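You operate a simulated robot arm through the tools that you are given. There is no shell and no other tool.

Carry out the task below with a simulated two-armed robot. There is one attempt and no reset: what you move stays moved.

JOB
Stack the tin marked "GUM" from the far bench top on top of the tin labelled "WAX". Close the far bench back left door. Put the fuse that says "10 AMP" from the far bench top on top of the brown clamp case and the fuse that says "20 AMP" on top of the grey weight there. Stack the tin marked "twine" from the far bench top on top of the tin marked "studs". Take the dark wooden block on the window bench top and put it away on the corner bench top. Press the test button three times. Any order will do.
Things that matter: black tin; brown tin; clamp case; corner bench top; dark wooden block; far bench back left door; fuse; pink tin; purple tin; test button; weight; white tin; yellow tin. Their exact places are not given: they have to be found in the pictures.

It is judged by the outcome, as a careful person would: the job done as asked, and still so three seconds after it is handed in. It fails if anything else is knocked over, pushed out of place, dropped, spilled or broken.

ROBOT AND FRAMES
Two 7-joint arms with two-finger parallel grippers on one trunk, on a base that moves. Base frame: it is fixed to the floor where the robot stands at the start and does not move with it; the origin is under the middle of the robot, x ahead of it, y to its left, z up. Readings come in m, degrees, newtons and seconds.
The left shoulder is at the start at [0.05, 0.161, 1.098], the right one opposite. With the tool pointing down near the work surface each hand reaches from about 0.22 to 0.68 m from the robot's upright axis, wherever it stands, measured 20 degrees to its own side. Places, roughly: black tin, purple tin, yellow tin [-2.5, -1.75, 0.75]; brown tin, pink tin, white tin [-2.25, -2.5, 0.75]; clamp case [-2.25, -1.75, 0.75]; corner bench top [-0.1, 1.3, 0.8]; dark wooden block (5x4x3 cm) [2.2, 1.3, 0.8]; far bench back left door [-2, -1.6, 0.4]; fuse [-2, -2, 0.75]; test button [2.9, 0.9, 0.9]; weight [-2, -2, 0.75]. Payload 3.43 kg a hand.
The tool frame of a hand sits at the grasp point between the pads (the TCP): z along the fingers, y along the line on which they close. The tips reach 0.03 m beyond it. The gripper opens to 0.094 m. The fingers are 0.028 m wide and 0.01 m thick; the gripper's body (0.05 by 0.096 m) begins 0.055 m behind the TCP.
Orientation is that of the tool frame in the base frame, as a unit quaternion [w, x, y, z]. With the fingers straight down and closing along the base's y, the tool's x points along the base's -x, its y along +y and its z along -z.

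CONTROLS
- The arms move only by the tool step_arm. It takes "left_steps", "right_steps" or both (then of equal length, played together; a hand with none holds still); each is one flat list of numbers, 6 for each row, row after row: the shift along the tool's x, y, z in units of 200 mm (1.0 is 200 mm), then the turn, a rotation vector about the tool's x, y, z in units of 180 degrees (1.0 is 180 degrees). In form: [dx, dy, dz, wx, wy, wz, dx, dy, dz, wx, wy, wz, ...]. A call has 1 to 20 rows; each row is the pose to reach, as a shift and turn from the pose commanded when the call began, along the tool's axes at that moment. "left_grip" and "right_grip" are, for a hand that has rows, the opening in per cent of the stroke, from 0 (shut) to 100 (fully open), set as the call begins (left out, the last holds). A call with a number of a shift or a turn outside -1 to 1 is refused whole. A row lasts 0.2 s, in which the tool goes at most 0.05 m and 8.6 degrees; a call with a longer step from one row to the next is refused whole, and so is a gripper value outside its range. A pose out of reach is approached as far as the arm can. The call stops where the force on the tool passes 40 N (or 10 N more than at its start, if that is more) or the arm is blocked; 0.2 s more then pass. Each finger travels about 0.045 m/s and halts on what it meets, pressing with about 43 N; the grip force reading is that of the motor and also rises with nothing between the fingers. The clock runs only during rows and for 0.2 s after the last one: add rows that repeat a pose to give the fingers time. It gives the time, the measured TCP pose, the force on the tool (base axes), the opening and the grip force at its end, in the units of the frame above (readings bear some noise), with the torque about the TCP (base axes, N m) and any sound that the robot's microphone picked up.
- Cameras (640 x 400 px; columns grow to the right, rows downward): "scene" is now at [0.1368, 0.0114, 1.2381]; the picture's right is [0.04, -1.00, 0.00], its down [-0.45, -0.02, -0.89] and it looks along [0.89, 0.04, -0.45] (base axes); focal length 270 px, centre (320, 200). "left" rides on the left gripper at [0.076, -0.014, -0.102] in its tool frame; the picture's right is [0.18, 0.98, 0.00], its down [-0.75, 0.14, -0.64] and it looks along [-0.63, 0.12, 0.77] (tool axes); focal length 243 px, centre (320, 200). "right" rides on the right gripper at [0.076, 0.014, -0.103] in its tool frame; the picture's right is [-0.18, 0.98, 0.00], its down [-0.75, -0.14, -0.64] and it looks along [-0.63, -0.12, 0.77] (tool axes); focal length 243 px, centre (320, 200).
- snapshot(camera): a new picture of that camera. No time passes.
- lift_body(by): slides the trunk up (or, below 0, down) by that many m; the arms and the scene camera ride with it, the base frame stays. It gives what a move gives, with no picture.
- base_move(legs): drives the robot by 1 to 6 legs, each [ahead, left, turn to the left] in m, m and degrees, along the robot's own axes; the way and the turn of a leg run together, so that a leg with both is an arc; at most 1.5 m and 180 degrees a leg. The arms and the cameras ride along, it lands a little off, and it stops where it bumps. It gives what a move gives.
- head_to(pan, tilt): turns the head with the scene camera to pan (to the left, within 80 degrees either way) and tilt (down, from -29 to 69), counted from straight ahead of the robot. It gives what a move gives.
- point_at(camera, pixels): for up to 12 pixels [column, row] of the newest picture of that camera ("zoom" is the newest enlarged one), the place [x, y, z] in the base frame of the surface seen there, good to about 0.002 m, but the place of the scene camera against the robot may be out by one fixed shift of up to 0.012 m in any direction. No time passes.
- close_up(camera, box): a new picture of the part [left, top, right, bottom] of that camera's present view, enlarged. No time passes.
- hand_in(): hands the job in; it is judged then, once.

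Unless the task says otherwise, let go and move clear before handing in.

The tools are called after ">>>" as name(argument=value, ...) on one line, values as JSON. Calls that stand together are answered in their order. step_arm: Moves the arms, as the interface text tells. Its arguments: {"type":"object","properties":{"left_steps":{"type":"array"},"left_grip":{"type":"number"},"right_steps":{"type":"array"},"right_grip":{"type":"number"}},"required":[]} The other tools are called the same way: lift_body (by) moves the trunk up or down; base_move (legs) drives the base; head_to (pan, tilt) turns the head that bears the scene camera; snapshot (camera) takes a picture; point_at (camera, pixels) gives the place of the surface under pixels of a picture; close_up (camera, box) takes an enlarged picture of a part of a camera's view; hand_in () hands the job in.

At the start:

```text
clock: 0.0
left_eef_pos: [0.4979, 0.1854, 1.0845]
left_orientation: [-0.001, -0.001, 1.0, 0.001]
left_force: [0.4, -0.4, 0.1]
left_torque: [0.01, 0.0, 0.02]
left_grip_width: 0.0942
left_gripper_force: 0.1
right_eef_pos: [0.2671, -0.096, 1.0764]
right_orientation: [0.0, 0.001, 1.0, 0.001]
right_force: [-0.2, 0.0, -0.6]
right_torque: [-0.01, 0.01, -0.03]
right_grip_width: 0.0943
right_gripper_force: 0.1
trunk travel left (down, up): [-0.125, 0.142]
robot x, y, heading: [-0.0028, -0.0005, 0.2]
head pan, tilt (commanded): [2.4, 26.9]
```

scene: 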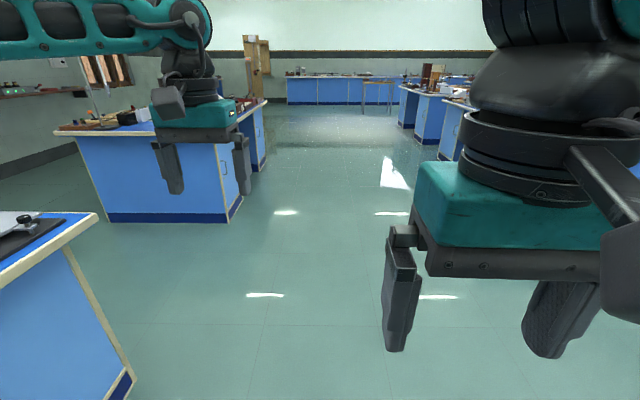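
right: 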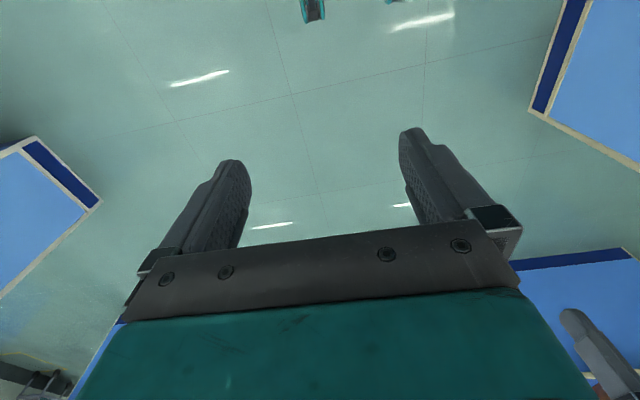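
left: 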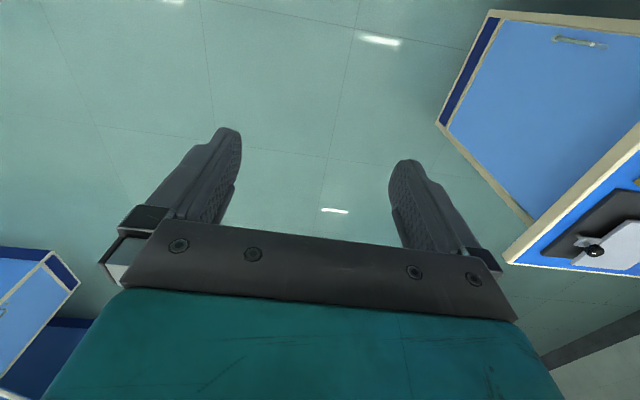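

The first picture shows a bench ahead-left (pixels about 150,150) and another at lower left (40,250). I'll turn the head to survey the room before moving anything.

>>> head_to(pan=40, tilt=20)

>>> snapshot(camera="scene")

>>> head_to(pan=80, tilt=30)

>>> snapshot(camera="scene")

>>> head_to(pan=-80, tilt=20)

>>> snapshot(camera="scene")

```text
clock: 1.0
left_eef_pos: [0.4975, 0.1848, 1.0835]
left_orientation: [0.0, -0.001, 1.0, 0.0]
left_force: [-0.6, 0.6, -0.3]
left_torque: [-0.01, 0.05, 0.01]
left_grip_width: 0.0941
left_gripper_force: 0.0
right_eef_pos: [0.2668, -0.0969, 1.0773]
right_orientation: [-0.001, 0.001, 1.0, 0.001]
right_force: [-0.4, 0.1, 0.4]
right_torque: [-0.03, 0.0, 0.02]
right_grip_width: 0.0939
right_gripper_force: 0.0
trunk travel left (down, up): [-0.125, 0.142]
robot x, y, heading: [-0.0048, -0.0009, 0.2]
head pan, tilt (commanded): [40.0, 20.0]
```

```text
taken
```

scene: 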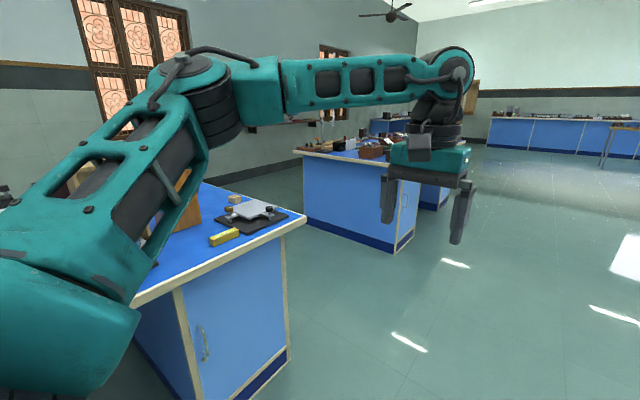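

```text
clock: 2.1
left_eef_pos: [0.4989, 0.1847, 1.0859]
left_orientation: [0.0, 0.0, 1.0, 0.0]
left_force: [0.2, 0.0, -0.9]
left_torque: [-0.03, -0.02, 0.0]
left_grip_width: 0.0939
left_gripper_force: 0.1
right_eef_pos: [0.2667, -0.0975, 1.0768]
right_orientation: [0.0, 0.001, 1.0, 0.001]
right_force: [0.3, 0.2, -0.2]
right_torque: [-0.01, -0.01, 0.01]
right_grip_width: 0.0941
right_gripper_force: 0.0
trunk travel left (down, up): [-0.125, 0.142]
robot x, y, heading: [-0.0011, 0.0003, 0.3]
head pan, tilt (commanded): [80.0, 30.0]
```

```text
taken
```

scene: 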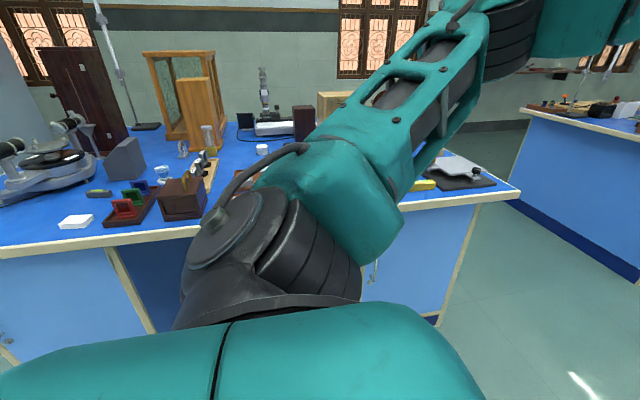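

```text
clock: 4.6
left_eef_pos: [0.4972, 0.1848, 1.0848]
left_orientation: [0.0, -0.001, 1.0, -0.001]
left_force: [-0.2, -1.2, 0.9]
left_torque: [0.03, -0.04, -0.02]
left_grip_width: 0.0941
left_gripper_force: 0.0
right_eef_pos: [0.2661, -0.0973, 1.0764]
right_orientation: [0.0, 0.001, 1.0, 0.001]
right_force: [-0.9, -0.2, -0.9]
right_torque: [0.01, -0.01, -0.01]
right_grip_width: 0.0939
right_gripper_force: 0.1
trunk travel left (down, up): [-0.125, 0.142]
robot x, y, heading: [-0.003, 0.0031, 0.0]
head pan, tilt (commanded): [-80.0, 20.0]
```

```text
taken
```

scene: 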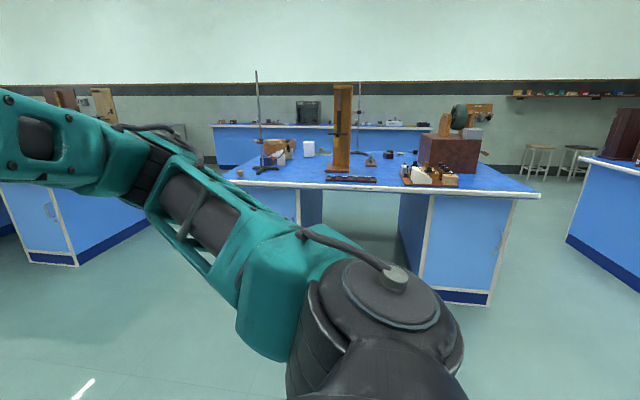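

The first views show the corner bench to the left and the window bench ahead-left (about 350,150 in the pan-40 view). I'll get a view of pan 30 and measure bench edges.

>>> head_to(pan=30, tilt=15)

>>> snapshot(camera="scene")

>>> close_up(camera="scene", box=[150, 80, 470, 280])

```text
clock: 6.5
left_eef_pos: [0.498, 0.1853, 1.0844]
left_orientation: [0.0, -0.001, 1.0, 0.0]
left_force: [-0.5, -0.2, -0.6]
left_torque: [0.01, -0.03, 0.01]
left_grip_width: 0.094
left_gripper_force: 0.1
right_eef_pos: [0.2666, -0.0971, 1.077]
right_orientation: [0.0, 0.001, 1.0, 0.001]
right_force: [0.4, -0.2, 0.3]
right_torque: [-0.02, -0.01, 0.0]
right_grip_width: 0.0941
right_gripper_force: 0.0
trunk travel left (down, up): [-0.125, 0.142]
robot x, y, heading: [-0.0042, -0.003, -0.2]
head pan, tilt (commanded): [30.0, 15.0]
```

```text
taken
```

scene: 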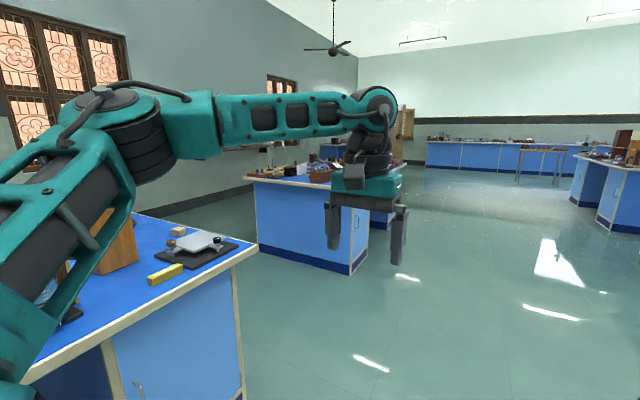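

```text
2.00 times, centred on (310, 180) of scene
```

zoom: 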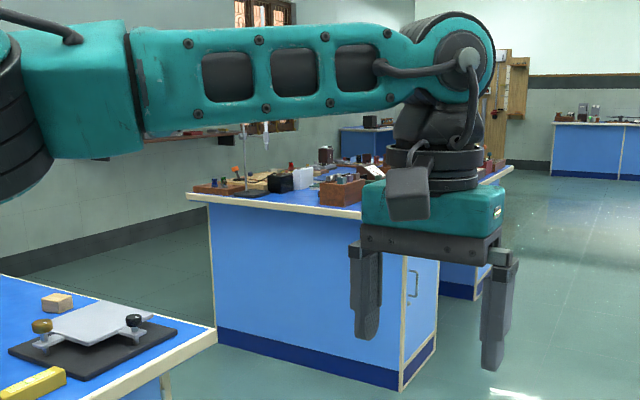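

>>> point_at(camera="scene", pixels=[[258, 247], [246, 178], [352, 272], [236, 265], [310, 184], [60, 360], [395, 228], [325, 185]])

```text
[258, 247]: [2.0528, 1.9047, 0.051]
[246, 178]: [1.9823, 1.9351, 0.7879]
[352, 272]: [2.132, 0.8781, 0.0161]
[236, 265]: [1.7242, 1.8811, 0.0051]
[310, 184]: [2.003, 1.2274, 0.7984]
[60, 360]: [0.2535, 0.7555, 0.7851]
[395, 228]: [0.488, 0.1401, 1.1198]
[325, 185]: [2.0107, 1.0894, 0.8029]
```

The window bench has its near end at x≈1.98 (y 0.85–1.94), top z≈0.80, and the corner bench front edge is at y≈0.75. I'll drive ahead to about x=1.2, y=0.3 and look at the window bench from there.

>>> base_move(legs=[[1.2, 0.2, 0]])

>>> head_to(pan=40, tilt=25)

>>> snapshot(camera="scene")

>>> head_to(pan=10, tilt=15)

>>> snapshot(camera="scene")

```text
clock: 12.7
left_eef_pos: [1.7135, 0.3839, 1.0844]
left_orientation: [0.0, -0.001, 1.0, 0.0]
left_force: [0.3, 0.0, -0.6]
left_torque: [0.03, 0.02, 0.0]
left_grip_width: 0.094
left_gripper_force: 0.0
right_eef_pos: [1.4816, 0.1011, 1.0775]
right_orientation: [0.001, 0.0, 1.0, 0.001]
right_force: [0.8, 0.1, 0.5]
right_torque: [0.0, 0.0, 0.0]
right_grip_width: 0.0939
right_gripper_force: 0.1
trunk travel left (down, up): [-0.125, 0.142]
robot x, y, heading: [1.2147, 0.1967, 0.1]
head pan, tilt (commanded): [30.0, 15.0]
```

```text
clock: 13.4
left_eef_pos: [1.7125, 0.3822, 1.0842]
left_orientation: [0.001, -0.002, 1.0, 0.0]
left_force: [-0.4, -0.5, 0.0]
left_torque: [-0.01, 0.01, 0.01]
left_grip_width: 0.094
left_gripper_force: 0.2
right_eef_pos: [1.482, 0.0998, 1.0767]
right_orientation: [0.0, 0.0, 1.0, 0.002]
right_force: [0.2, -0.5, 0.3]
right_torque: [0.0, -0.01, -0.01]
right_grip_width: 0.094
right_gripper_force: 0.1
trunk travel left (down, up): [-0.125, 0.142]
robot x, y, heading: [1.2161, 0.1956, -0.1]
head pan, tilt (commanded): [40.0, 25.0]
```

```text
taken
```

scene: 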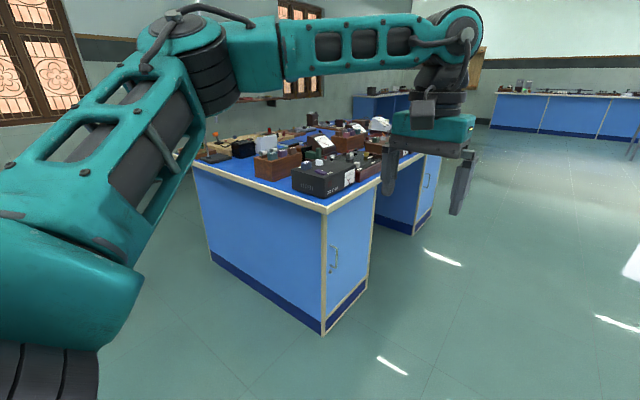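

```text
clock: 14.3
left_eef_pos: [1.7127, 0.382, 1.0848]
left_orientation: [0.0, -0.002, 1.0, 0.0]
left_force: [-0.3, 0.3, -0.3]
left_torque: [0.01, 0.03, -0.01]
left_grip_width: 0.0937
left_gripper_force: 0.0
right_eef_pos: [1.4821, 0.0989, 1.0757]
right_orientation: [0.001, 0.0, 1.0, 0.002]
right_force: [-0.3, -1.1, 0.3]
right_torque: [0.02, 0.0, -0.01]
right_grip_width: 0.0941
right_gripper_force: 0.0
trunk travel left (down, up): [-0.125, 0.142]
robot x, y, heading: [1.2161, 0.1971, -0.2]
head pan, tilt (commanded): [10.0, 15.0]
```

```text
taken
```

scene: 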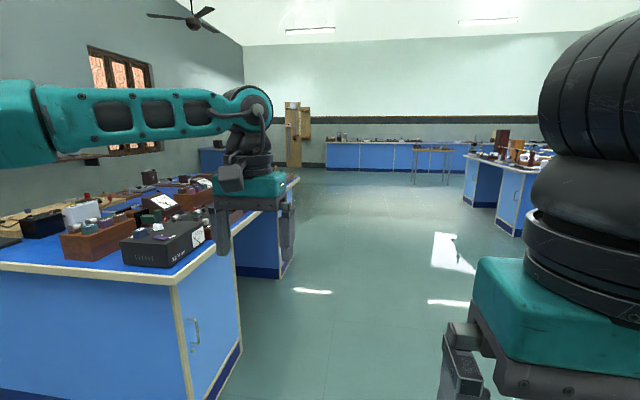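

The window bench is crowded (pixels 260–400, 110–200). I'll zoom into it.

>>> close_up(camera="scene", box=[0, 150, 300, 290])

>>> head_to(pan=35, tilt=25)

>>> close_up(camera="scene", box=[170, 90, 430, 260])

```text
2.13 times, centred on (150, 220) of scene
```

zoom: 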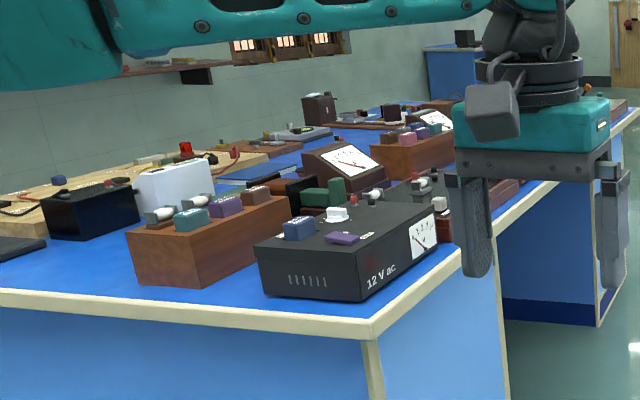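

```text
clock: 15.2
left_eef_pos: [1.7119, 0.3818, 1.0848]
left_orientation: [0.0, -0.002, 1.0, 0.0]
left_force: [0.2, 0.1, 0.0]
left_torque: [0.0, -0.04, 0.02]
left_grip_width: 0.0942
left_gripper_force: 0.0
right_eef_pos: [1.4819, 0.101, 1.0775]
right_orientation: [0.0, 0.0, 1.0, 0.0]
right_force: [0.8, 0.0, 0.5]
right_torque: [0.03, -0.02, 0.02]
right_grip_width: 0.0942
right_gripper_force: 0.0
trunk travel left (down, up): [-0.125, 0.142]
robot x, y, heading: [1.2126, 0.1979, -0.0]
head pan, tilt (commanded): [35.0, 25.0]
```

```text
2.35 times, centred on (300, 175) of scene
```

zoom: 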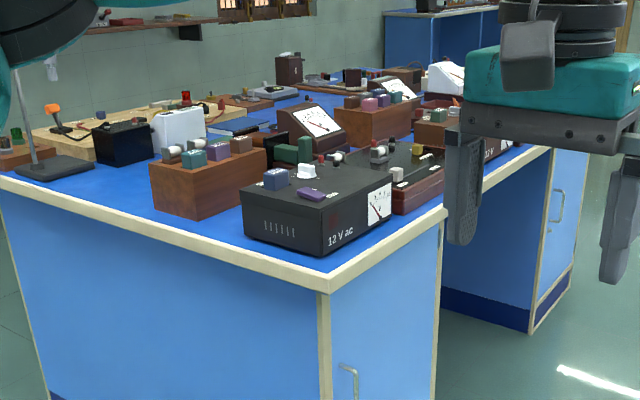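

The block isn't identifiable yet from here. I'll draw the left arm in, raise the trunk for a better view, and check the corner bench end.

>>> step_arm(left_steps=[0.2, 0, 0, 0, 0, 0, 0.4, 0, 0, 0, 0, 0, 0.6, 0, 0, 0, 0, 0, 0.8, 0, 0, 0, 0, 0, 1.0, 0, 0, 0, 0, 0])

>>> lift_body(by=0.14)

>>> head_to(pan=75, tilt=35)

>>> snapshot(camera="scene")

```text
clock: 16.4
left_eef_pos: [1.5143, 0.3812, 1.0844]
left_orientation: [0.002, -0.002, 1.0, 0.0]
left_force: [-0.1, 1.0, 0.6]
left_torque: [0.02, -0.05, 0.0]
left_grip_width: 0.0941
left_gripper_force: 0.1
right_eef_pos: [1.4819, 0.1003, 1.0773]
right_orientation: [-0.001, 0.0, 1.0, 0.001]
right_force: [0.4, 0.4, -0.5]
right_torque: [0.0, 0.01, 0.02]
right_grip_width: 0.0943
right_gripper_force: 0.1
trunk travel left (down, up): [-0.125, 0.142]
robot x, y, heading: [1.2151, 0.1978, 0.2]
head pan, tilt (commanded): [35.0, 25.0]
```

```text
clock: 18.1
left_eef_pos: [1.5152, 0.3806, 1.2238]
left_orientation: [-0.001, -0.001, 1.0, -0.001]
left_force: [0.6, -0.2, 0.3]
left_torque: [0.0, -0.02, -0.01]
left_grip_width: 0.0939
left_gripper_force: 0.2
right_eef_pos: [1.4812, 0.1006, 1.2176]
right_orientation: [-0.002, 0.0, 1.0, 0.0]
right_force: [-0.1, 0.1, -0.3]
right_torque: [0.0, -0.02, 0.0]
right_grip_width: 0.094
right_gripper_force: 0.0
trunk travel left (down, up): [-0.265, 0.002]
robot x, y, heading: [1.2165, 0.1981, -0.1]
head pan, tilt (commanded): [35.0, 25.0]
```

```text
clock: 19.2
left_eef_pos: [1.5144, 0.381, 1.2243]
left_orientation: [0.001, -0.002, 1.0, 0.0]
left_force: [-0.5, -0.9, -0.1]
left_torque: [-0.02, 0.0, -0.03]
left_grip_width: 0.0939
left_gripper_force: 0.1
right_eef_pos: [1.4821, 0.1018, 1.2174]
right_orientation: [0.0, 0.001, 1.0, 0.001]
right_force: [-0.9, 0.3, -0.3]
right_torque: [0.03, -0.01, 0.0]
right_grip_width: 0.094
right_gripper_force: 0.1
trunk travel left (down, up): [-0.265, 0.002]
robot x, y, heading: [1.2119, 0.1975, -0.5]
head pan, tilt (commanded): [75.0, 35.0]
```

```text
taken
```

scene: 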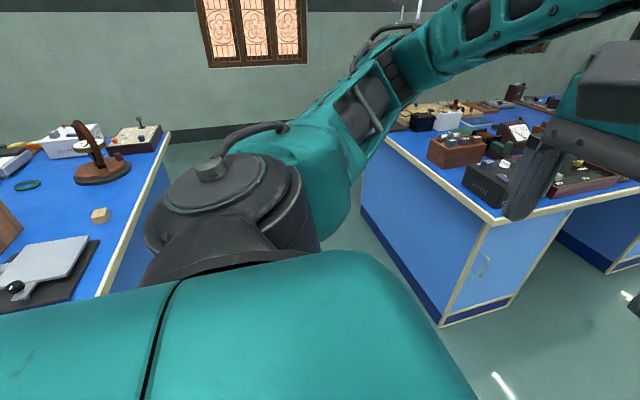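

>>> point_at(camera="scene", pixels=[[165, 140], [108, 275], [70, 280], [130, 210], [388, 137], [490, 217], [580, 207], [440, 320], [100, 215]])

>>> close_up(camera="scene", box=[380, 70, 640, 230])

>>> close_up(camera="scene", box=[0, 100, 200, 300])

```text
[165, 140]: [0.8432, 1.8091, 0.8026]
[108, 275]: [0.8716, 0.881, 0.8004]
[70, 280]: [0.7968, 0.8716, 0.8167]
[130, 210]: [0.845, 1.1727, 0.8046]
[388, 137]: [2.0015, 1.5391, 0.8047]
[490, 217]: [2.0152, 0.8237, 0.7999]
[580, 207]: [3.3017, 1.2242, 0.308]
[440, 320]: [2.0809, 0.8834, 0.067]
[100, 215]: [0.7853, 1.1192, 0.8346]
```

```text
2.46 times, centred on (510, 150) of scene
```

zoom: 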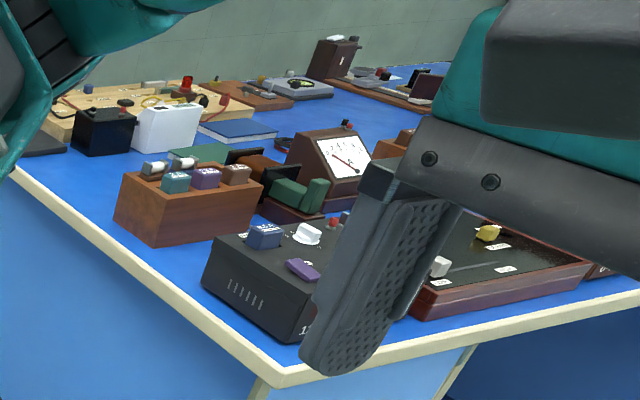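

```text
2.00 times, centred on (100, 200) of scene
```

zoom: 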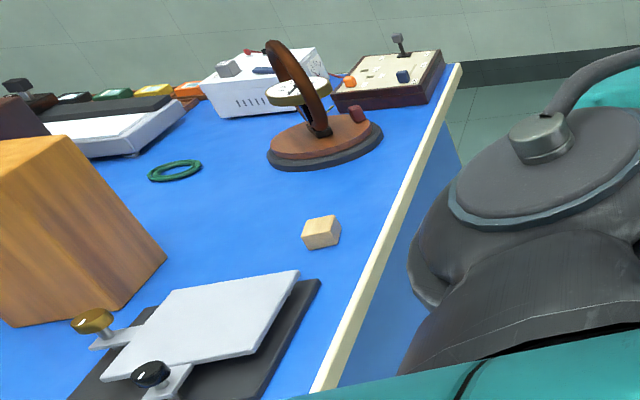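

The aisle between benches is x 0.87–2.0. I'll drive into it at x≈1.45, y≈0.9 and look at the window bench from the near end.

>>> base_move(legs=[[0.25, 0, 0], [0, 0.7, 0]])

>>> head_to(pan=0, tilt=35)

>>> snapshot(camera="scene")

>>> head_to(pan=30, tilt=30)

>>> snapshot(camera="scene")

```text
clock: 27.1
left_eef_pos: [1.7658, 1.0721, 1.2242]
left_orientation: [0.0, 0.001, 1.0, 0.0]
left_force: [-0.2, 0.4, 0.5]
left_torque: [0.03, 0.02, -0.02]
left_grip_width: 0.0941
left_gripper_force: 0.0
right_eef_pos: [1.7329, 0.7931, 1.216]
right_orientation: [-0.001, 0.002, 1.0, 0.002]
right_force: [-0.6, -0.5, -0.3]
right_torque: [-0.01, 0.01, -0.01]
right_grip_width: 0.0939
right_gripper_force: 0.2
trunk travel left (down, up): [-0.265, 0.002]
robot x, y, heading: [1.4678, 0.8909, -0.1]
head pan, tilt (commanded): [75.0, 35.0]
```

```text
clock: 28.6
left_eef_pos: [1.7673, 1.073, 1.2234]
left_orientation: [0.0, 0.001, 1.0, 0.0]
left_force: [-0.8, -0.1, -0.6]
left_torque: [-0.03, 0.01, 0.0]
left_grip_width: 0.0942
left_gripper_force: 0.1
right_eef_pos: [1.7331, 0.7917, 1.2161]
right_orientation: [0.0, 0.003, 1.0, 0.001]
right_force: [-0.6, 1.0, -1.3]
right_torque: [0.03, -0.03, 0.01]
right_grip_width: 0.0939
right_gripper_force: 0.1
trunk travel left (down, up): [-0.265, 0.002]
robot x, y, heading: [1.4669, 0.892, -0.1]
head pan, tilt (commanded): [0.0, 35.0]
```

```text
taken
```

scene: 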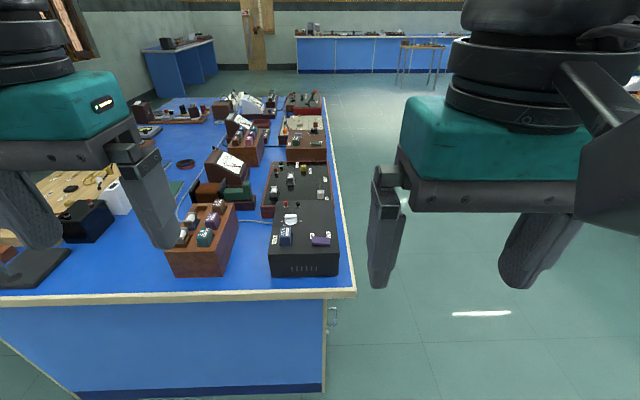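

```text
clock: 29.5
left_eef_pos: [1.7669, 1.0715, 1.224]
left_orientation: [0.0, 0.001, 1.0, 0.0]
left_force: [-0.2, 0.3, -0.8]
left_torque: [0.03, -0.03, -0.01]
left_grip_width: 0.094
left_gripper_force: 0.0
right_eef_pos: [1.7328, 0.7927, 1.2174]
right_orientation: [0.0, 0.002, 1.0, 0.001]
right_force: [-0.6, 0.2, 0.2]
right_torque: [0.0, 0.0, 0.01]
right_grip_width: 0.094
right_gripper_force: 0.1
trunk travel left (down, up): [-0.265, 0.002]
robot x, y, heading: [1.468, 0.8941, -0.3]
head pan, tilt (commanded): [30.0, 30.0]
```

```text
taken
```

scene: 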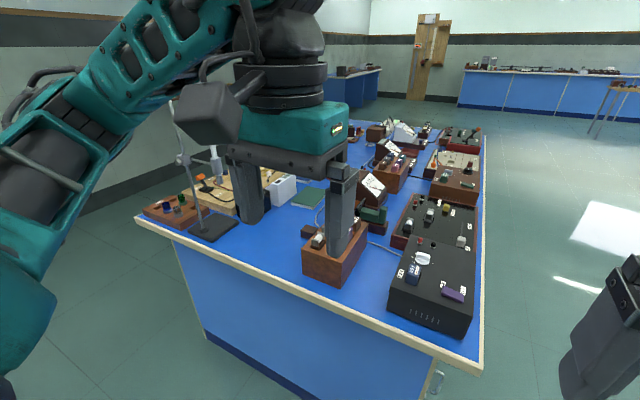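

The left hand blocks part of the view (330,190). I'll zoom and also use the left wrist camera.

>>> snapshot(camera="left")

>>> close_up(camera="scene", box=[280, 110, 500, 260])

>>> close_up(camera="scene", box=[120, 120, 340, 270])

```text
taken
```

left: 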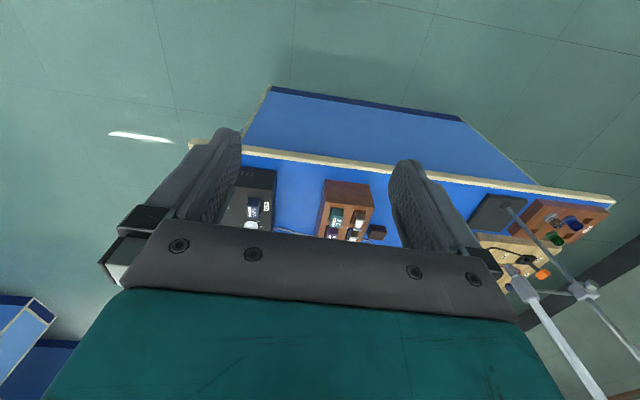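

```text
2.67 times, centred on (390, 185) of scene
```

zoom: 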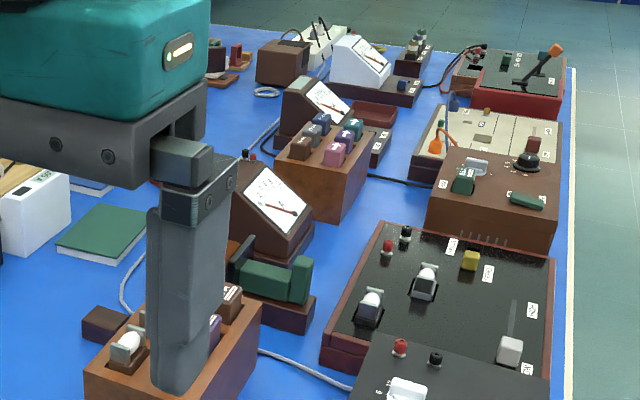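

```text
2.67 times, centred on (230, 195) of scene
```

zoom: 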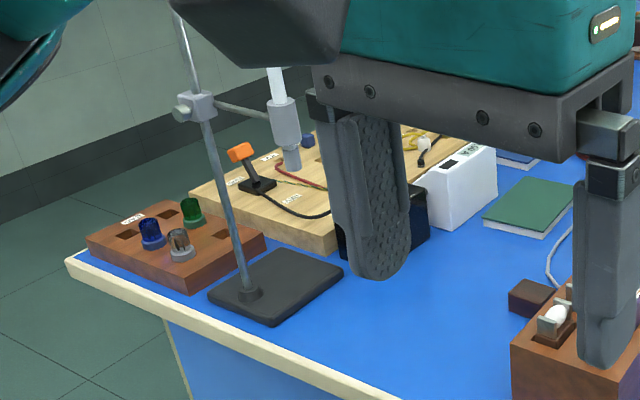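

A small dark brown block sits just behind the reddish-brown fuse box (zoom pixel 530,297). I'll measure it and neighbours.

>>> point_at(camera="zoom", pixels=[[510, 292], [530, 284], [553, 292], [530, 299], [525, 308], [512, 305], [547, 318], [515, 350], [575, 270], [450, 230], [470, 300]])

```text
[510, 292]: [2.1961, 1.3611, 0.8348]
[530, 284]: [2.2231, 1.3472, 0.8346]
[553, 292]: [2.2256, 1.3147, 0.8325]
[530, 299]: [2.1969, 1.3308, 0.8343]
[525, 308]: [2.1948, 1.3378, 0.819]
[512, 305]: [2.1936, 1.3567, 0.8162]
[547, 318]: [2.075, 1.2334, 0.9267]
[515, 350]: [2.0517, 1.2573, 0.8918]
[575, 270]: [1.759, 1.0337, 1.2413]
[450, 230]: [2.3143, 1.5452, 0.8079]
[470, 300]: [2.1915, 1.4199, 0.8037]
```

The block is at about (2.21, 1.335), top z 0.834. I'll move in closer so the left hand can reach it, then look with the left wrist camera.

>>> base_move(legs=[[0, 0.24, 0], [0.13, 0, 0]])

>>> snapshot(camera="left")

>>> head_to(pan=10, tilt=40)

>>> snapshot(camera="scene")

```text
clock: 33.1
left_eef_pos: [1.8992, 1.3105, 1.2234]
left_orientation: [0.0, 0.0, 1.0, 0.0]
left_force: [0.3, 0.1, 0.0]
left_torque: [0.02, 0.04, 0.0]
left_grip_width: 0.0939
left_gripper_force: 0.1
right_eef_pos: [1.8662, 1.0301, 1.2162]
right_orientation: [-0.001, 0.001, 1.0, 0.001]
right_force: [0.9, -0.5, 0.6]
right_torque: [0.02, 0.0, 0.02]
right_grip_width: 0.094
right_gripper_force: 0.0
trunk travel left (down, up): [-0.265, 0.002]
robot x, y, heading: [1.5995, 1.1286, -0.2]
head pan, tilt (commanded): [30.0, 30.0]
```

```text
taken
```

left: 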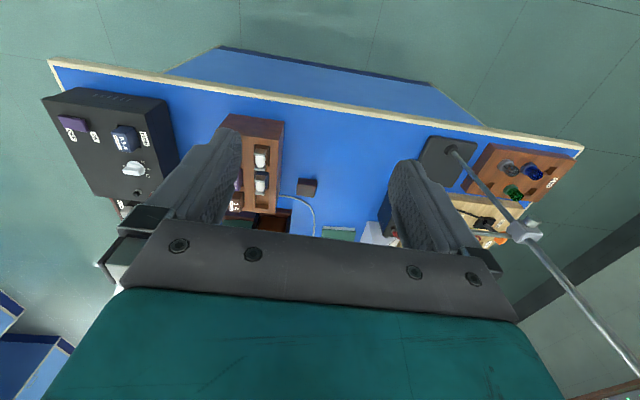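

```text
clock: 33.9
left_eef_pos: [1.8982, 1.3113, 1.2247]
left_orientation: [0.0, -0.001, 1.0, -0.001]
left_force: [-0.5, 0.2, 0.0]
left_torque: [0.03, -0.03, 0.0]
left_grip_width: 0.0941
left_gripper_force: 0.0
right_eef_pos: [1.8651, 1.0302, 1.2166]
right_orientation: [-0.001, 0.001, 1.0, 0.001]
right_force: [0.0, -1.1, -0.3]
right_torque: [0.0, -0.01, -0.04]
right_grip_width: 0.094
right_gripper_force: 0.1
trunk travel left (down, up): [-0.265, 0.002]
robot x, y, heading: [1.5983, 1.1277, -0.1]
head pan, tilt (commanded): [10.0, 40.0]
```

```text
taken
```

scene: 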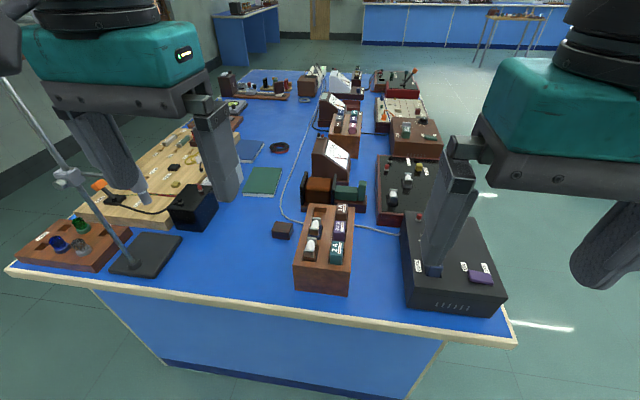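

The block is visible at scene (283,230) and left (306,187), separate from the fuse box. I'll zoom in to measure its corners and orientation.

>>> close_up(camera="scene", box=[240, 190, 368, 300])

>>> point_at(camera="left", pixels=[[300, 181], [315, 182], [306, 189], [300, 197], [316, 198], [284, 130], [284, 180], [272, 205], [340, 160]])

>>> close_up(camera="left", box=[240, 110, 400, 210])

```text
3.64 times, centred on (304, 245) of scene
```

zoom: 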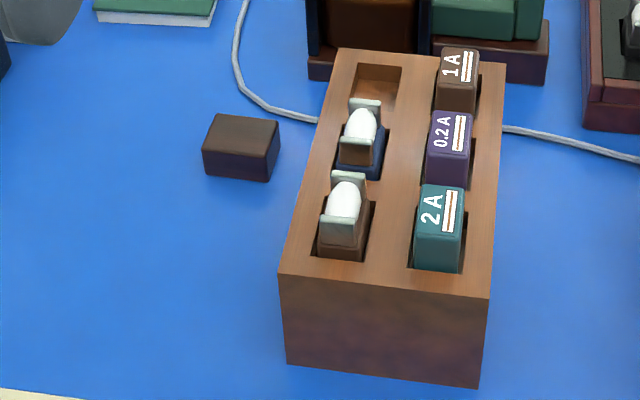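

```text
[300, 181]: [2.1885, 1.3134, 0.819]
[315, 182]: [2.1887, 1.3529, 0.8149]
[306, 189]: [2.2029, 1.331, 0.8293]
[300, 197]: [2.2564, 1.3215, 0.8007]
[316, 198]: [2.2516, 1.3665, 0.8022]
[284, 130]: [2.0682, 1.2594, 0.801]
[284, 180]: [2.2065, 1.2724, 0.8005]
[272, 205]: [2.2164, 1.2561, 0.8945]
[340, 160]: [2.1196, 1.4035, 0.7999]
```

```text
4.00 times, centred on (320, 160) of left
```

zoom: 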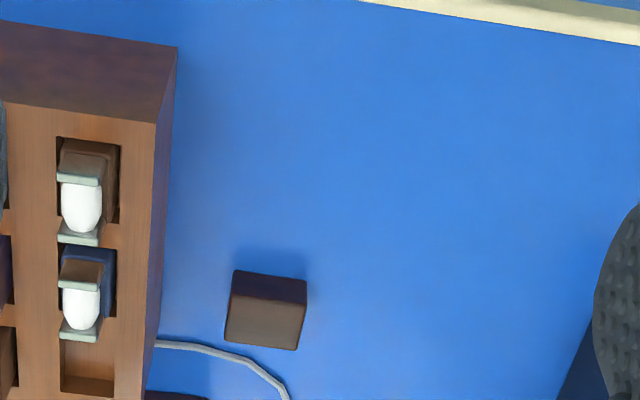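

>>> point_at(camera="zoom", pixels=[[236, 274], [303, 284], [231, 295], [302, 307], [226, 340], [294, 347], [262, 320], [175, 60], [165, 200], [157, 120], [150, 350], [200, 345], [270, 375]])

```text
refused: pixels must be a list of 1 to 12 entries
```

>>> point_at(camera="zoom", pixels=[[236, 276], [303, 286], [233, 298], [302, 309], [228, 338], [293, 345], [262, 320], [157, 120], [151, 200], [147, 330], [200, 345], [270, 375]])

```text
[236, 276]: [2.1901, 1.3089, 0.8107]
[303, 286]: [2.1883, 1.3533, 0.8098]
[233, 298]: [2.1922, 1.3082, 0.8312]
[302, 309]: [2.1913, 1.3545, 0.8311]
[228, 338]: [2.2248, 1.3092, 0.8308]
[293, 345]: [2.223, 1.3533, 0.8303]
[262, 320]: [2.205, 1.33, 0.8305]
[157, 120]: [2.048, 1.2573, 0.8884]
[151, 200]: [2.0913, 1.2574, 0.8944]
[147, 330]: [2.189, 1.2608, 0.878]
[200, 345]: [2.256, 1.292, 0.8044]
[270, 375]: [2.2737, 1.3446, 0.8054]
```

Block corners: x 2.19–2.227, y 1.307–1.356, top 0.831; fuse box edge at y≈1.26. I'll check the stand rod position and lower the trunk back to get full reach.

>>> point_at(camera="scene", pixels=[[130, 262], [66, 178], [30, 118], [135, 190], [190, 205], [150, 245]])

>>> lift_body(by=-0.14)

>>> snapshot(camera="scene")

```text
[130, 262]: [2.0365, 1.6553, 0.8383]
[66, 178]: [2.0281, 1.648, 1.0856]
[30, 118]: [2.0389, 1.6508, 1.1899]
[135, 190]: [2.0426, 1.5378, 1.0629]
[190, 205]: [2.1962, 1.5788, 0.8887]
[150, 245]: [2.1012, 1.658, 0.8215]
```

```text
clock: 35.6
left_eef_pos: [1.8983, 1.3097, 1.0846]
left_orientation: [0.001, -0.001, 1.0, 0.0]
left_force: [-0.3, -0.5, -0.2]
left_torque: [0.02, 0.01, 0.0]
left_grip_width: 0.094
left_gripper_force: 0.1
right_eef_pos: [1.8653, 1.031, 1.076]
right_orientation: [0.0, 0.0, 1.0, 0.001]
right_force: [0.4, -0.4, -0.1]
right_torque: [-0.02, -0.03, -0.01]
right_grip_width: 0.0941
right_gripper_force: 0.1
trunk travel left (down, up): [-0.125, 0.142]
robot x, y, heading: [1.5962, 1.1283, 0.1]
head pan, tilt (commanded): [10.0, 40.0]
```

```text
taken
```

scene: 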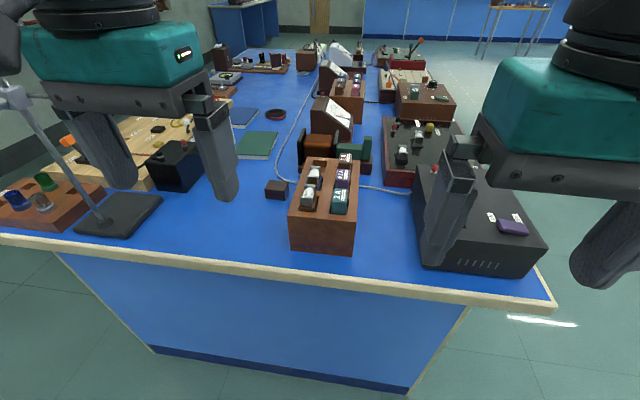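

The rod stands at (2.03, 1.65), clear of the hand's path at y≈1.33. I'll move the left hand forward 0.2 m at the current height, with opening 70%.

>>> step_arm(left_steps=[-0.2, 0.02, 0, 0, 0, 0, -0.4, 0.04, 0, 0, 0, 0, -0.6, 0.06, 0, 0, 0, 0, -0.8, 0.08, 0, 0, 0, 0, -1.0, 0.1, 0, 0, 0, 0], left_grip=72)

>>> step_arm(left_steps=[-0.18, 0, 0.0, 0, 0, 0, -0.36, 0, 0.1, 0, 0, 0, -0.54, 0, 0.3, 0, 0, 0, -0.54, 0, 0.5, 0, 0, 0, -0.54, 0, 0.65, 0, 0, 0])

>>> snapshot(camera="left")

>>> snapshot(camera="scene")

```text
clock: 36.8
left_eef_pos: [2.0992, 1.3303, 1.0842]
left_orientation: [0.0, 0.0, 1.0, 0.0]
left_force: [-0.7, 0.3, -0.2]
left_torque: [-0.02, 0.02, 0.02]
left_grip_width: 0.0679
left_gripper_force: 0.1
right_eef_pos: [1.8662, 1.0294, 1.0768]
right_orientation: [0.0, 0.001, 1.0, 0.0]
right_force: [0.7, 0.5, 0.7]
right_torque: [0.04, 0.02, 0.01]
right_grip_width: 0.0941
right_gripper_force: 0.0
trunk travel left (down, up): [-0.125, 0.142]
robot x, y, heading: [1.5998, 1.1264, 0.2]
head pan, tilt (commanded): [10.0, 40.0]
```

```text
refused: row 3 steps farther than a row can; nothing moved
```

```text
taken
```

left: 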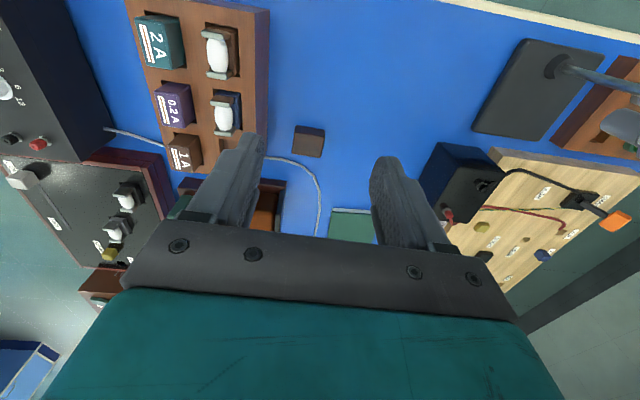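

```text
taken
```

scene: 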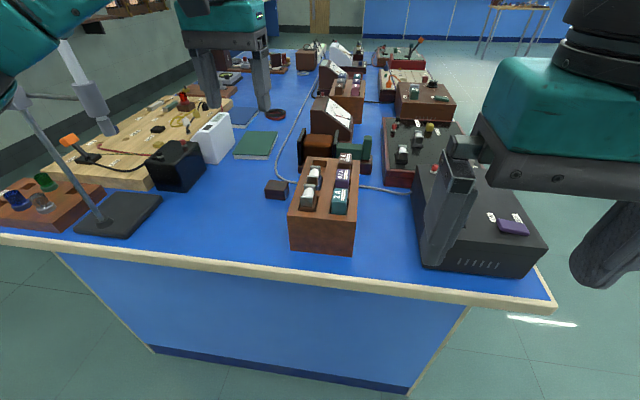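

The hand is at (2.099,1.330), aligned with the block at y. Before going further I'll check how close the left forearm (40,40) is to the rod (18,95).

>>> point_at(camera="scene", pixels=[[18, 98], [5, 110], [40, 45], [90, 20], [8, 70], [75, 60], [62, 45], [15, 25]])

>>> head_to(pan=40, tilt=15)

>>> snapshot(camera="scene")

```text
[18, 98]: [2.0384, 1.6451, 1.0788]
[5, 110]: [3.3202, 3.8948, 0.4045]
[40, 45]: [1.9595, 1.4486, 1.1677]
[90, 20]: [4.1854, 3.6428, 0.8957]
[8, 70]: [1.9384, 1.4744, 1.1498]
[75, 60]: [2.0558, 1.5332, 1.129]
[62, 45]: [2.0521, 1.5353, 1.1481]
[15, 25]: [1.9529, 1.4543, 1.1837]
```

```text
clock: 37.8
left_eef_pos: [2.0981, 1.3318, 1.0848]
left_orientation: [0.001, -0.001, 1.0, 0.001]
left_force: [-0.6, -0.3, 0.7]
left_torque: [-0.04, -0.03, 0.01]
left_grip_width: 0.0675
left_gripper_force: 0.1
right_eef_pos: [1.8644, 1.0304, 1.0765]
right_orientation: [0.0, 0.001, 1.0, 0.001]
right_force: [-1.0, -0.7, 0.1]
right_torque: [0.02, 0.03, 0.03]
right_grip_width: 0.0938
right_gripper_force: 0.1
trunk travel left (down, up): [-0.125, 0.142]
robot x, y, heading: [1.5985, 1.1276, -0.1]
head pan, tilt (commanded): [40.0, 15.0]
```

```text
taken
```

scene: 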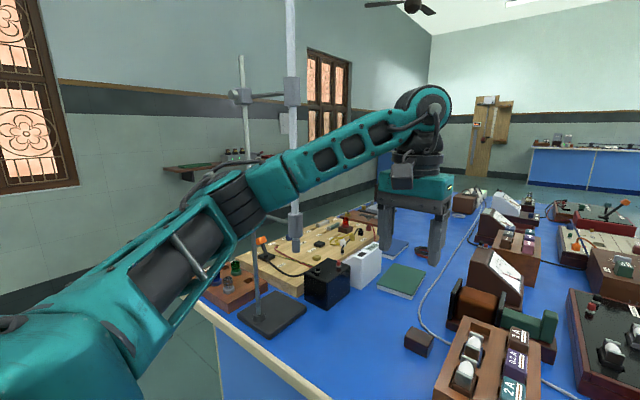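

The burette (290,100) is close behind the forearm (300,165); I'll measure the gap.

>>> point_at(camera="scene", pixels=[[291, 60], [291, 110], [296, 200], [290, 160], [310, 155], [270, 185], [240, 200], [360, 135], [400, 120], [245, 130], [252, 260], [430, 105]])

```text
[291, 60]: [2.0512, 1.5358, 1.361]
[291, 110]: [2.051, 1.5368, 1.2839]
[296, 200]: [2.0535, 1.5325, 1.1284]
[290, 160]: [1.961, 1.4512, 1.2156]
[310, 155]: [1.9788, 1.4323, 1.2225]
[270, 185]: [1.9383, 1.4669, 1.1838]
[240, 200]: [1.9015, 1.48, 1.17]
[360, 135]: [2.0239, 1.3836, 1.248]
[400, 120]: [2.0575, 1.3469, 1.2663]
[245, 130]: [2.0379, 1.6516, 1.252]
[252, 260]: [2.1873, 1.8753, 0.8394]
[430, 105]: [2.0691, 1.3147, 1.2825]
```

The forearm back surface would be only a few cm from the burette at (2.05,1.536), so the left arm is the wrong choice. I'll retract the left hand the way it came and use the right hand from a rotated stance.

>>> step_arm(left_steps=[0.2, -0.02, 0, 0, 0, 0, 0.4, -0.04, 0, 0, 0, 0, 0.6, -0.06, 0, 0, 0, 0, 0.8, -0.08, 0, 0, 0, 0, 1.0, -0.1, 0, 0, 0, 0])

>>> step_arm(left_steps=[0.1, -0.1, 0, 0, 0, 0, 0.2, -0.2, 0, 0, 0, 0, 0.3, -0.3, 0, 0, 0, 0])

>>> snapshot(camera="scene")

```text
clock: 39.0
left_eef_pos: [1.8993, 1.3103, 1.0843]
left_orientation: [0.0, -0.001, 1.0, 0.0]
left_force: [-0.8, 0.3, -0.8]
left_torque: [0.0, 0.0, 0.0]
left_grip_width: 0.0678
left_gripper_force: 0.1
right_eef_pos: [1.8649, 1.0307, 1.0774]
right_orientation: [0.0, 0.001, 1.0, 0.001]
right_force: [0.7, 0.2, -0.5]
right_torque: [0.03, -0.01, 0.02]
right_grip_width: 0.0945
right_gripper_force: 0.0
trunk travel left (down, up): [-0.125, 0.142]
robot x, y, heading: [1.5957, 1.1285, 0.0]
head pan, tilt (commanded): [40.0, 15.0]
```

```text
clock: 39.8
left_eef_pos: [1.8383, 1.2495, 1.0846]
left_orientation: [0.0, -0.001, 1.0, 0.0]
left_force: [-0.5, 0.1, 0.0]
left_torque: [-0.01, -0.02, 0.0]
left_grip_width: 0.068
left_gripper_force: 0.0
right_eef_pos: [1.8659, 1.0303, 1.0768]
right_orientation: [0.001, 0.001, 1.0, 0.001]
right_force: [-0.1, 0.0, -0.5]
right_torque: [0.01, -0.01, -0.02]
right_grip_width: 0.094
right_gripper_force: 0.1
trunk travel left (down, up): [-0.125, 0.142]
robot x, y, heading: [1.5962, 1.1292, -0.0]
head pan, tilt (commanded): [40.0, 15.0]
```

```text
taken
```

scene: 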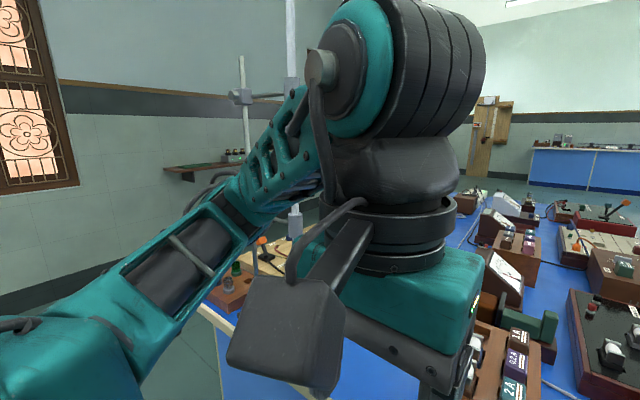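

Arm is tucked in. Now I'll shift left 0.2 m and turn 20° left so the right hand faces the block.

>>> base_move(legs=[[0, 0.2, 0], [0, 0, 20]])

>>> head_to(pan=-20, tilt=40)

>>> snapshot(camera="scene")

>>> snapshot(camera="right")

```text
clock: 43.2
left_eef_pos: [1.7824, 1.5244, 1.0854]
left_orientation: [0.001, -0.173, 0.985, -0.001]
left_force: [-1.7, 0.5, 0.3]
left_torque: [0.0, 0.0, 0.0]
left_grip_width: 0.0677
left_gripper_force: 0.0
right_eef_pos: [1.8824, 1.3271, 1.0764]
right_orientation: [0.0, -0.172, 0.985, 0.0]
right_force: [0.4, -0.4, 0.1]
right_torque: [0.0, -0.03, 0.02]
right_grip_width: 0.0941
right_gripper_force: 0.0
trunk travel left (down, up): [-0.125, 0.142]
robot x, y, heading: [1.5998, 1.3244, 19.7]
head pan, tilt (commanded): [40.0, 15.0]
```

```text
clock: 44.5
left_eef_pos: [1.7821, 1.5236, 1.0842]
left_orientation: [0.001, -0.174, 0.985, 0.0]
left_force: [0.4, 0.0, 0.2]
left_torque: [-0.01, 0.0, -0.01]
left_grip_width: 0.0678
left_gripper_force: 0.1
right_eef_pos: [1.8829, 1.3254, 1.0779]
right_orientation: [0.0, -0.172, 0.985, 0.0]
right_force: [-0.2, 0.2, 0.7]
right_torque: [-0.02, 0.01, -0.02]
right_grip_width: 0.094
right_gripper_force: 0.1
trunk travel left (down, up): [-0.125, 0.142]
robot x, y, heading: [1.5973, 1.3248, 20.1]
head pan, tilt (commanded): [-20.0, 40.0]
```

```text
taken
```

scene: 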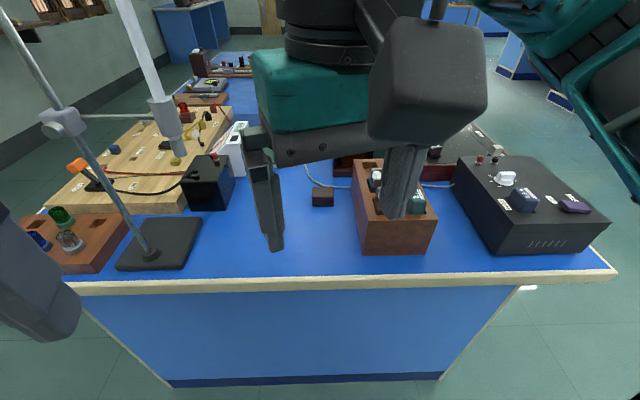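

```text
taken
```

right: 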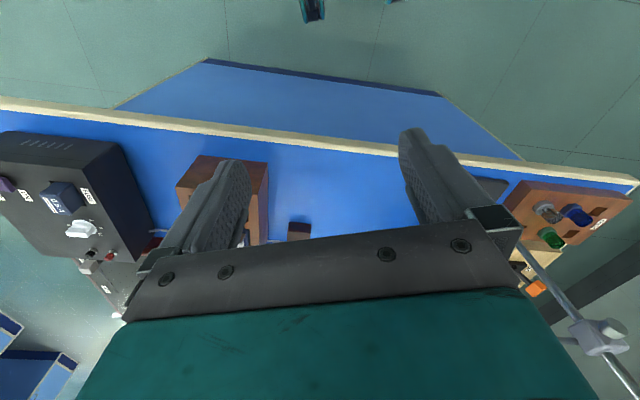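

The right hand is at (1.883,1.326,1.077), yawed 20°. I'll advance it while turning the wrist back so the fingers close along base y, gripper at 72%.

>>> step_arm(right_steps=[-0.2125, -0.0725, 0, 0, 0, 0.028, -0.425, -0.145, 0, 0, 0, 0.056, -0.6375, -0.2175, 0, 0, 0, 0.084, -0.85, -0.29, 0, 0, 0, 0.111], right_grip=72)

>>> snapshot(camera="right")

>>> snapshot(camera="scene")

```text
clock: 45.5
left_eef_pos: [1.783, 1.5235, 1.0856]
left_orientation: [0.0, -0.174, 0.985, 0.0]
left_force: [0.4, -0.5, 1.2]
left_torque: [0.0, 0.0, 0.01]
left_grip_width: 0.0678
left_gripper_force: 0.1
right_eef_pos: [2.0622, 1.3284, 1.0781]
right_orientation: [-0.001, 0.002, 1.0, 0.001]
right_force: [-0.1, -0.1, 1.2]
right_torque: [0.0, -0.01, 0.02]
right_grip_width: 0.0674
right_gripper_force: 0.0
trunk travel left (down, up): [-0.125, 0.142]
robot x, y, heading: [1.6036, 1.3266, 19.8]
head pan, tilt (commanded): [-20.0, 40.0]
```

```text
taken
```

right: 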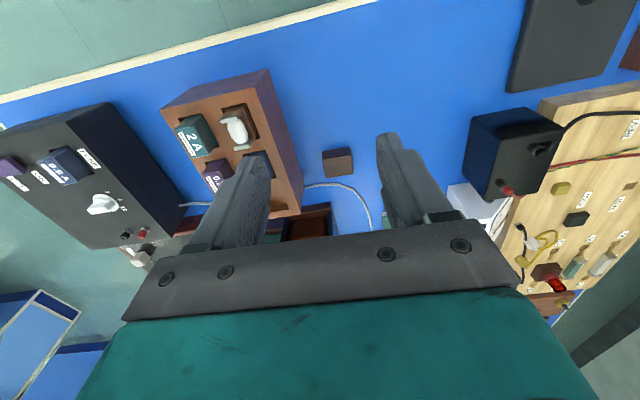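

```text
taken
```

scene: 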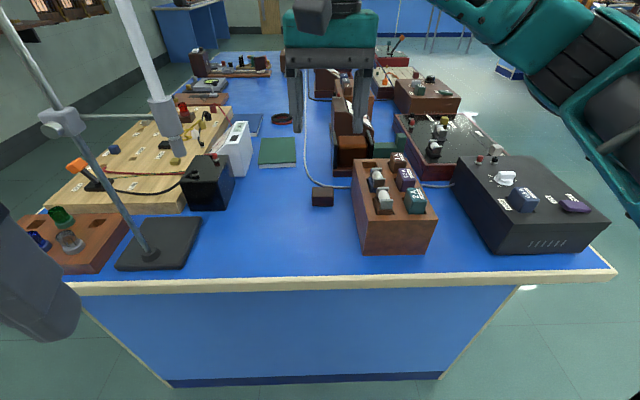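

The right arm is well clear of the burette. Re-measure the block with the wrist camera (right 337,160).

>>> point_at(camera="right", pixels=[[325, 158], [349, 156], [327, 174], [352, 171], [338, 165], [300, 190], [360, 195]])

>>> close_up(camera="right", box=[260, 110, 420, 210])

```text
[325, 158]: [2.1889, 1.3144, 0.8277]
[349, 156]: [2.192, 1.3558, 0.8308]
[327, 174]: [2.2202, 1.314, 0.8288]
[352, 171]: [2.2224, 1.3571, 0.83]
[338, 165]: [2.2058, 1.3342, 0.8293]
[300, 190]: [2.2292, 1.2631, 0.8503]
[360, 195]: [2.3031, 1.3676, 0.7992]
```

```text
4.00 times, centred on (340, 160) of right
```

zoom: 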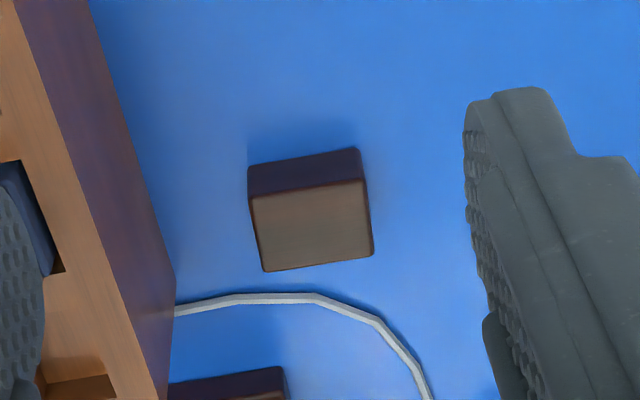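

Block centre ≈ (2.207, 1.333). I'll move over it and descend to z≈0.88, then check.

>>> step_arm(right_steps=[-0.2, 0.005, 0, 0, 0, 0, -0.4, 0.01, 0, 0, 0, 0, -0.6, 0.015, 0, 0, 0, 0, -0.725, 0.02, 0, 0, 0, 0, -0.725, 0.02, 0.2, 0, 0, 0, -0.725, 0.02, 0.4, 0, 0, 0, -0.725, 0.02, 0.6, 0, 0, 0, -0.725, 0.02, 0.8, 0, 0, 0, -0.725, 0.02, 0.95, 0, 0, 0])

>>> snapshot(camera="right")

>>> snapshot(camera="scene")

```text
clock: 47.5
left_eef_pos: [1.783, 1.5242, 1.0854]
left_orientation: [0.0, -0.174, 0.985, -0.001]
left_force: [0.1, 0.6, -0.2]
left_torque: [-0.01, 0.0, -0.03]
left_grip_width: 0.0679
left_gripper_force: 0.2
right_eef_pos: [2.2071, 1.3334, 0.887]
right_orientation: [0.0, 0.002, 1.0, 0.0]
right_force: [-0.2, 1.0, 0.7]
right_torque: [0.04, 0.0, 0.0]
right_grip_width: 0.0677
right_gripper_force: 0.0
trunk travel left (down, up): [-0.125, 0.142]
robot x, y, heading: [1.6015, 1.3247, 19.9]
head pan, tilt (commanded): [-20.0, 40.0]
```

```text
taken
```

right: 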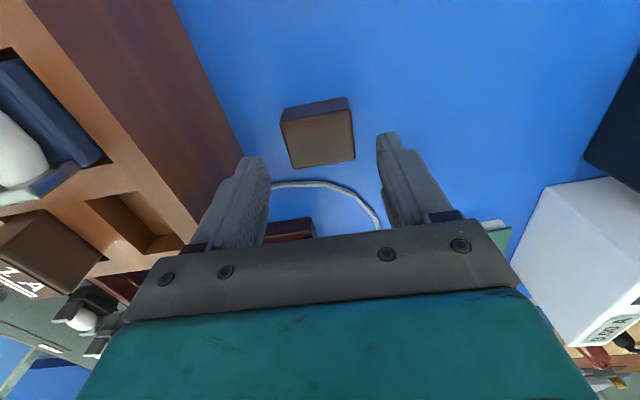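

```text
taken
```

scene: 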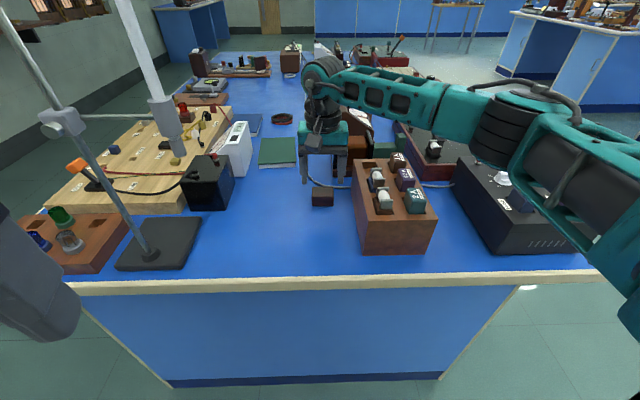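

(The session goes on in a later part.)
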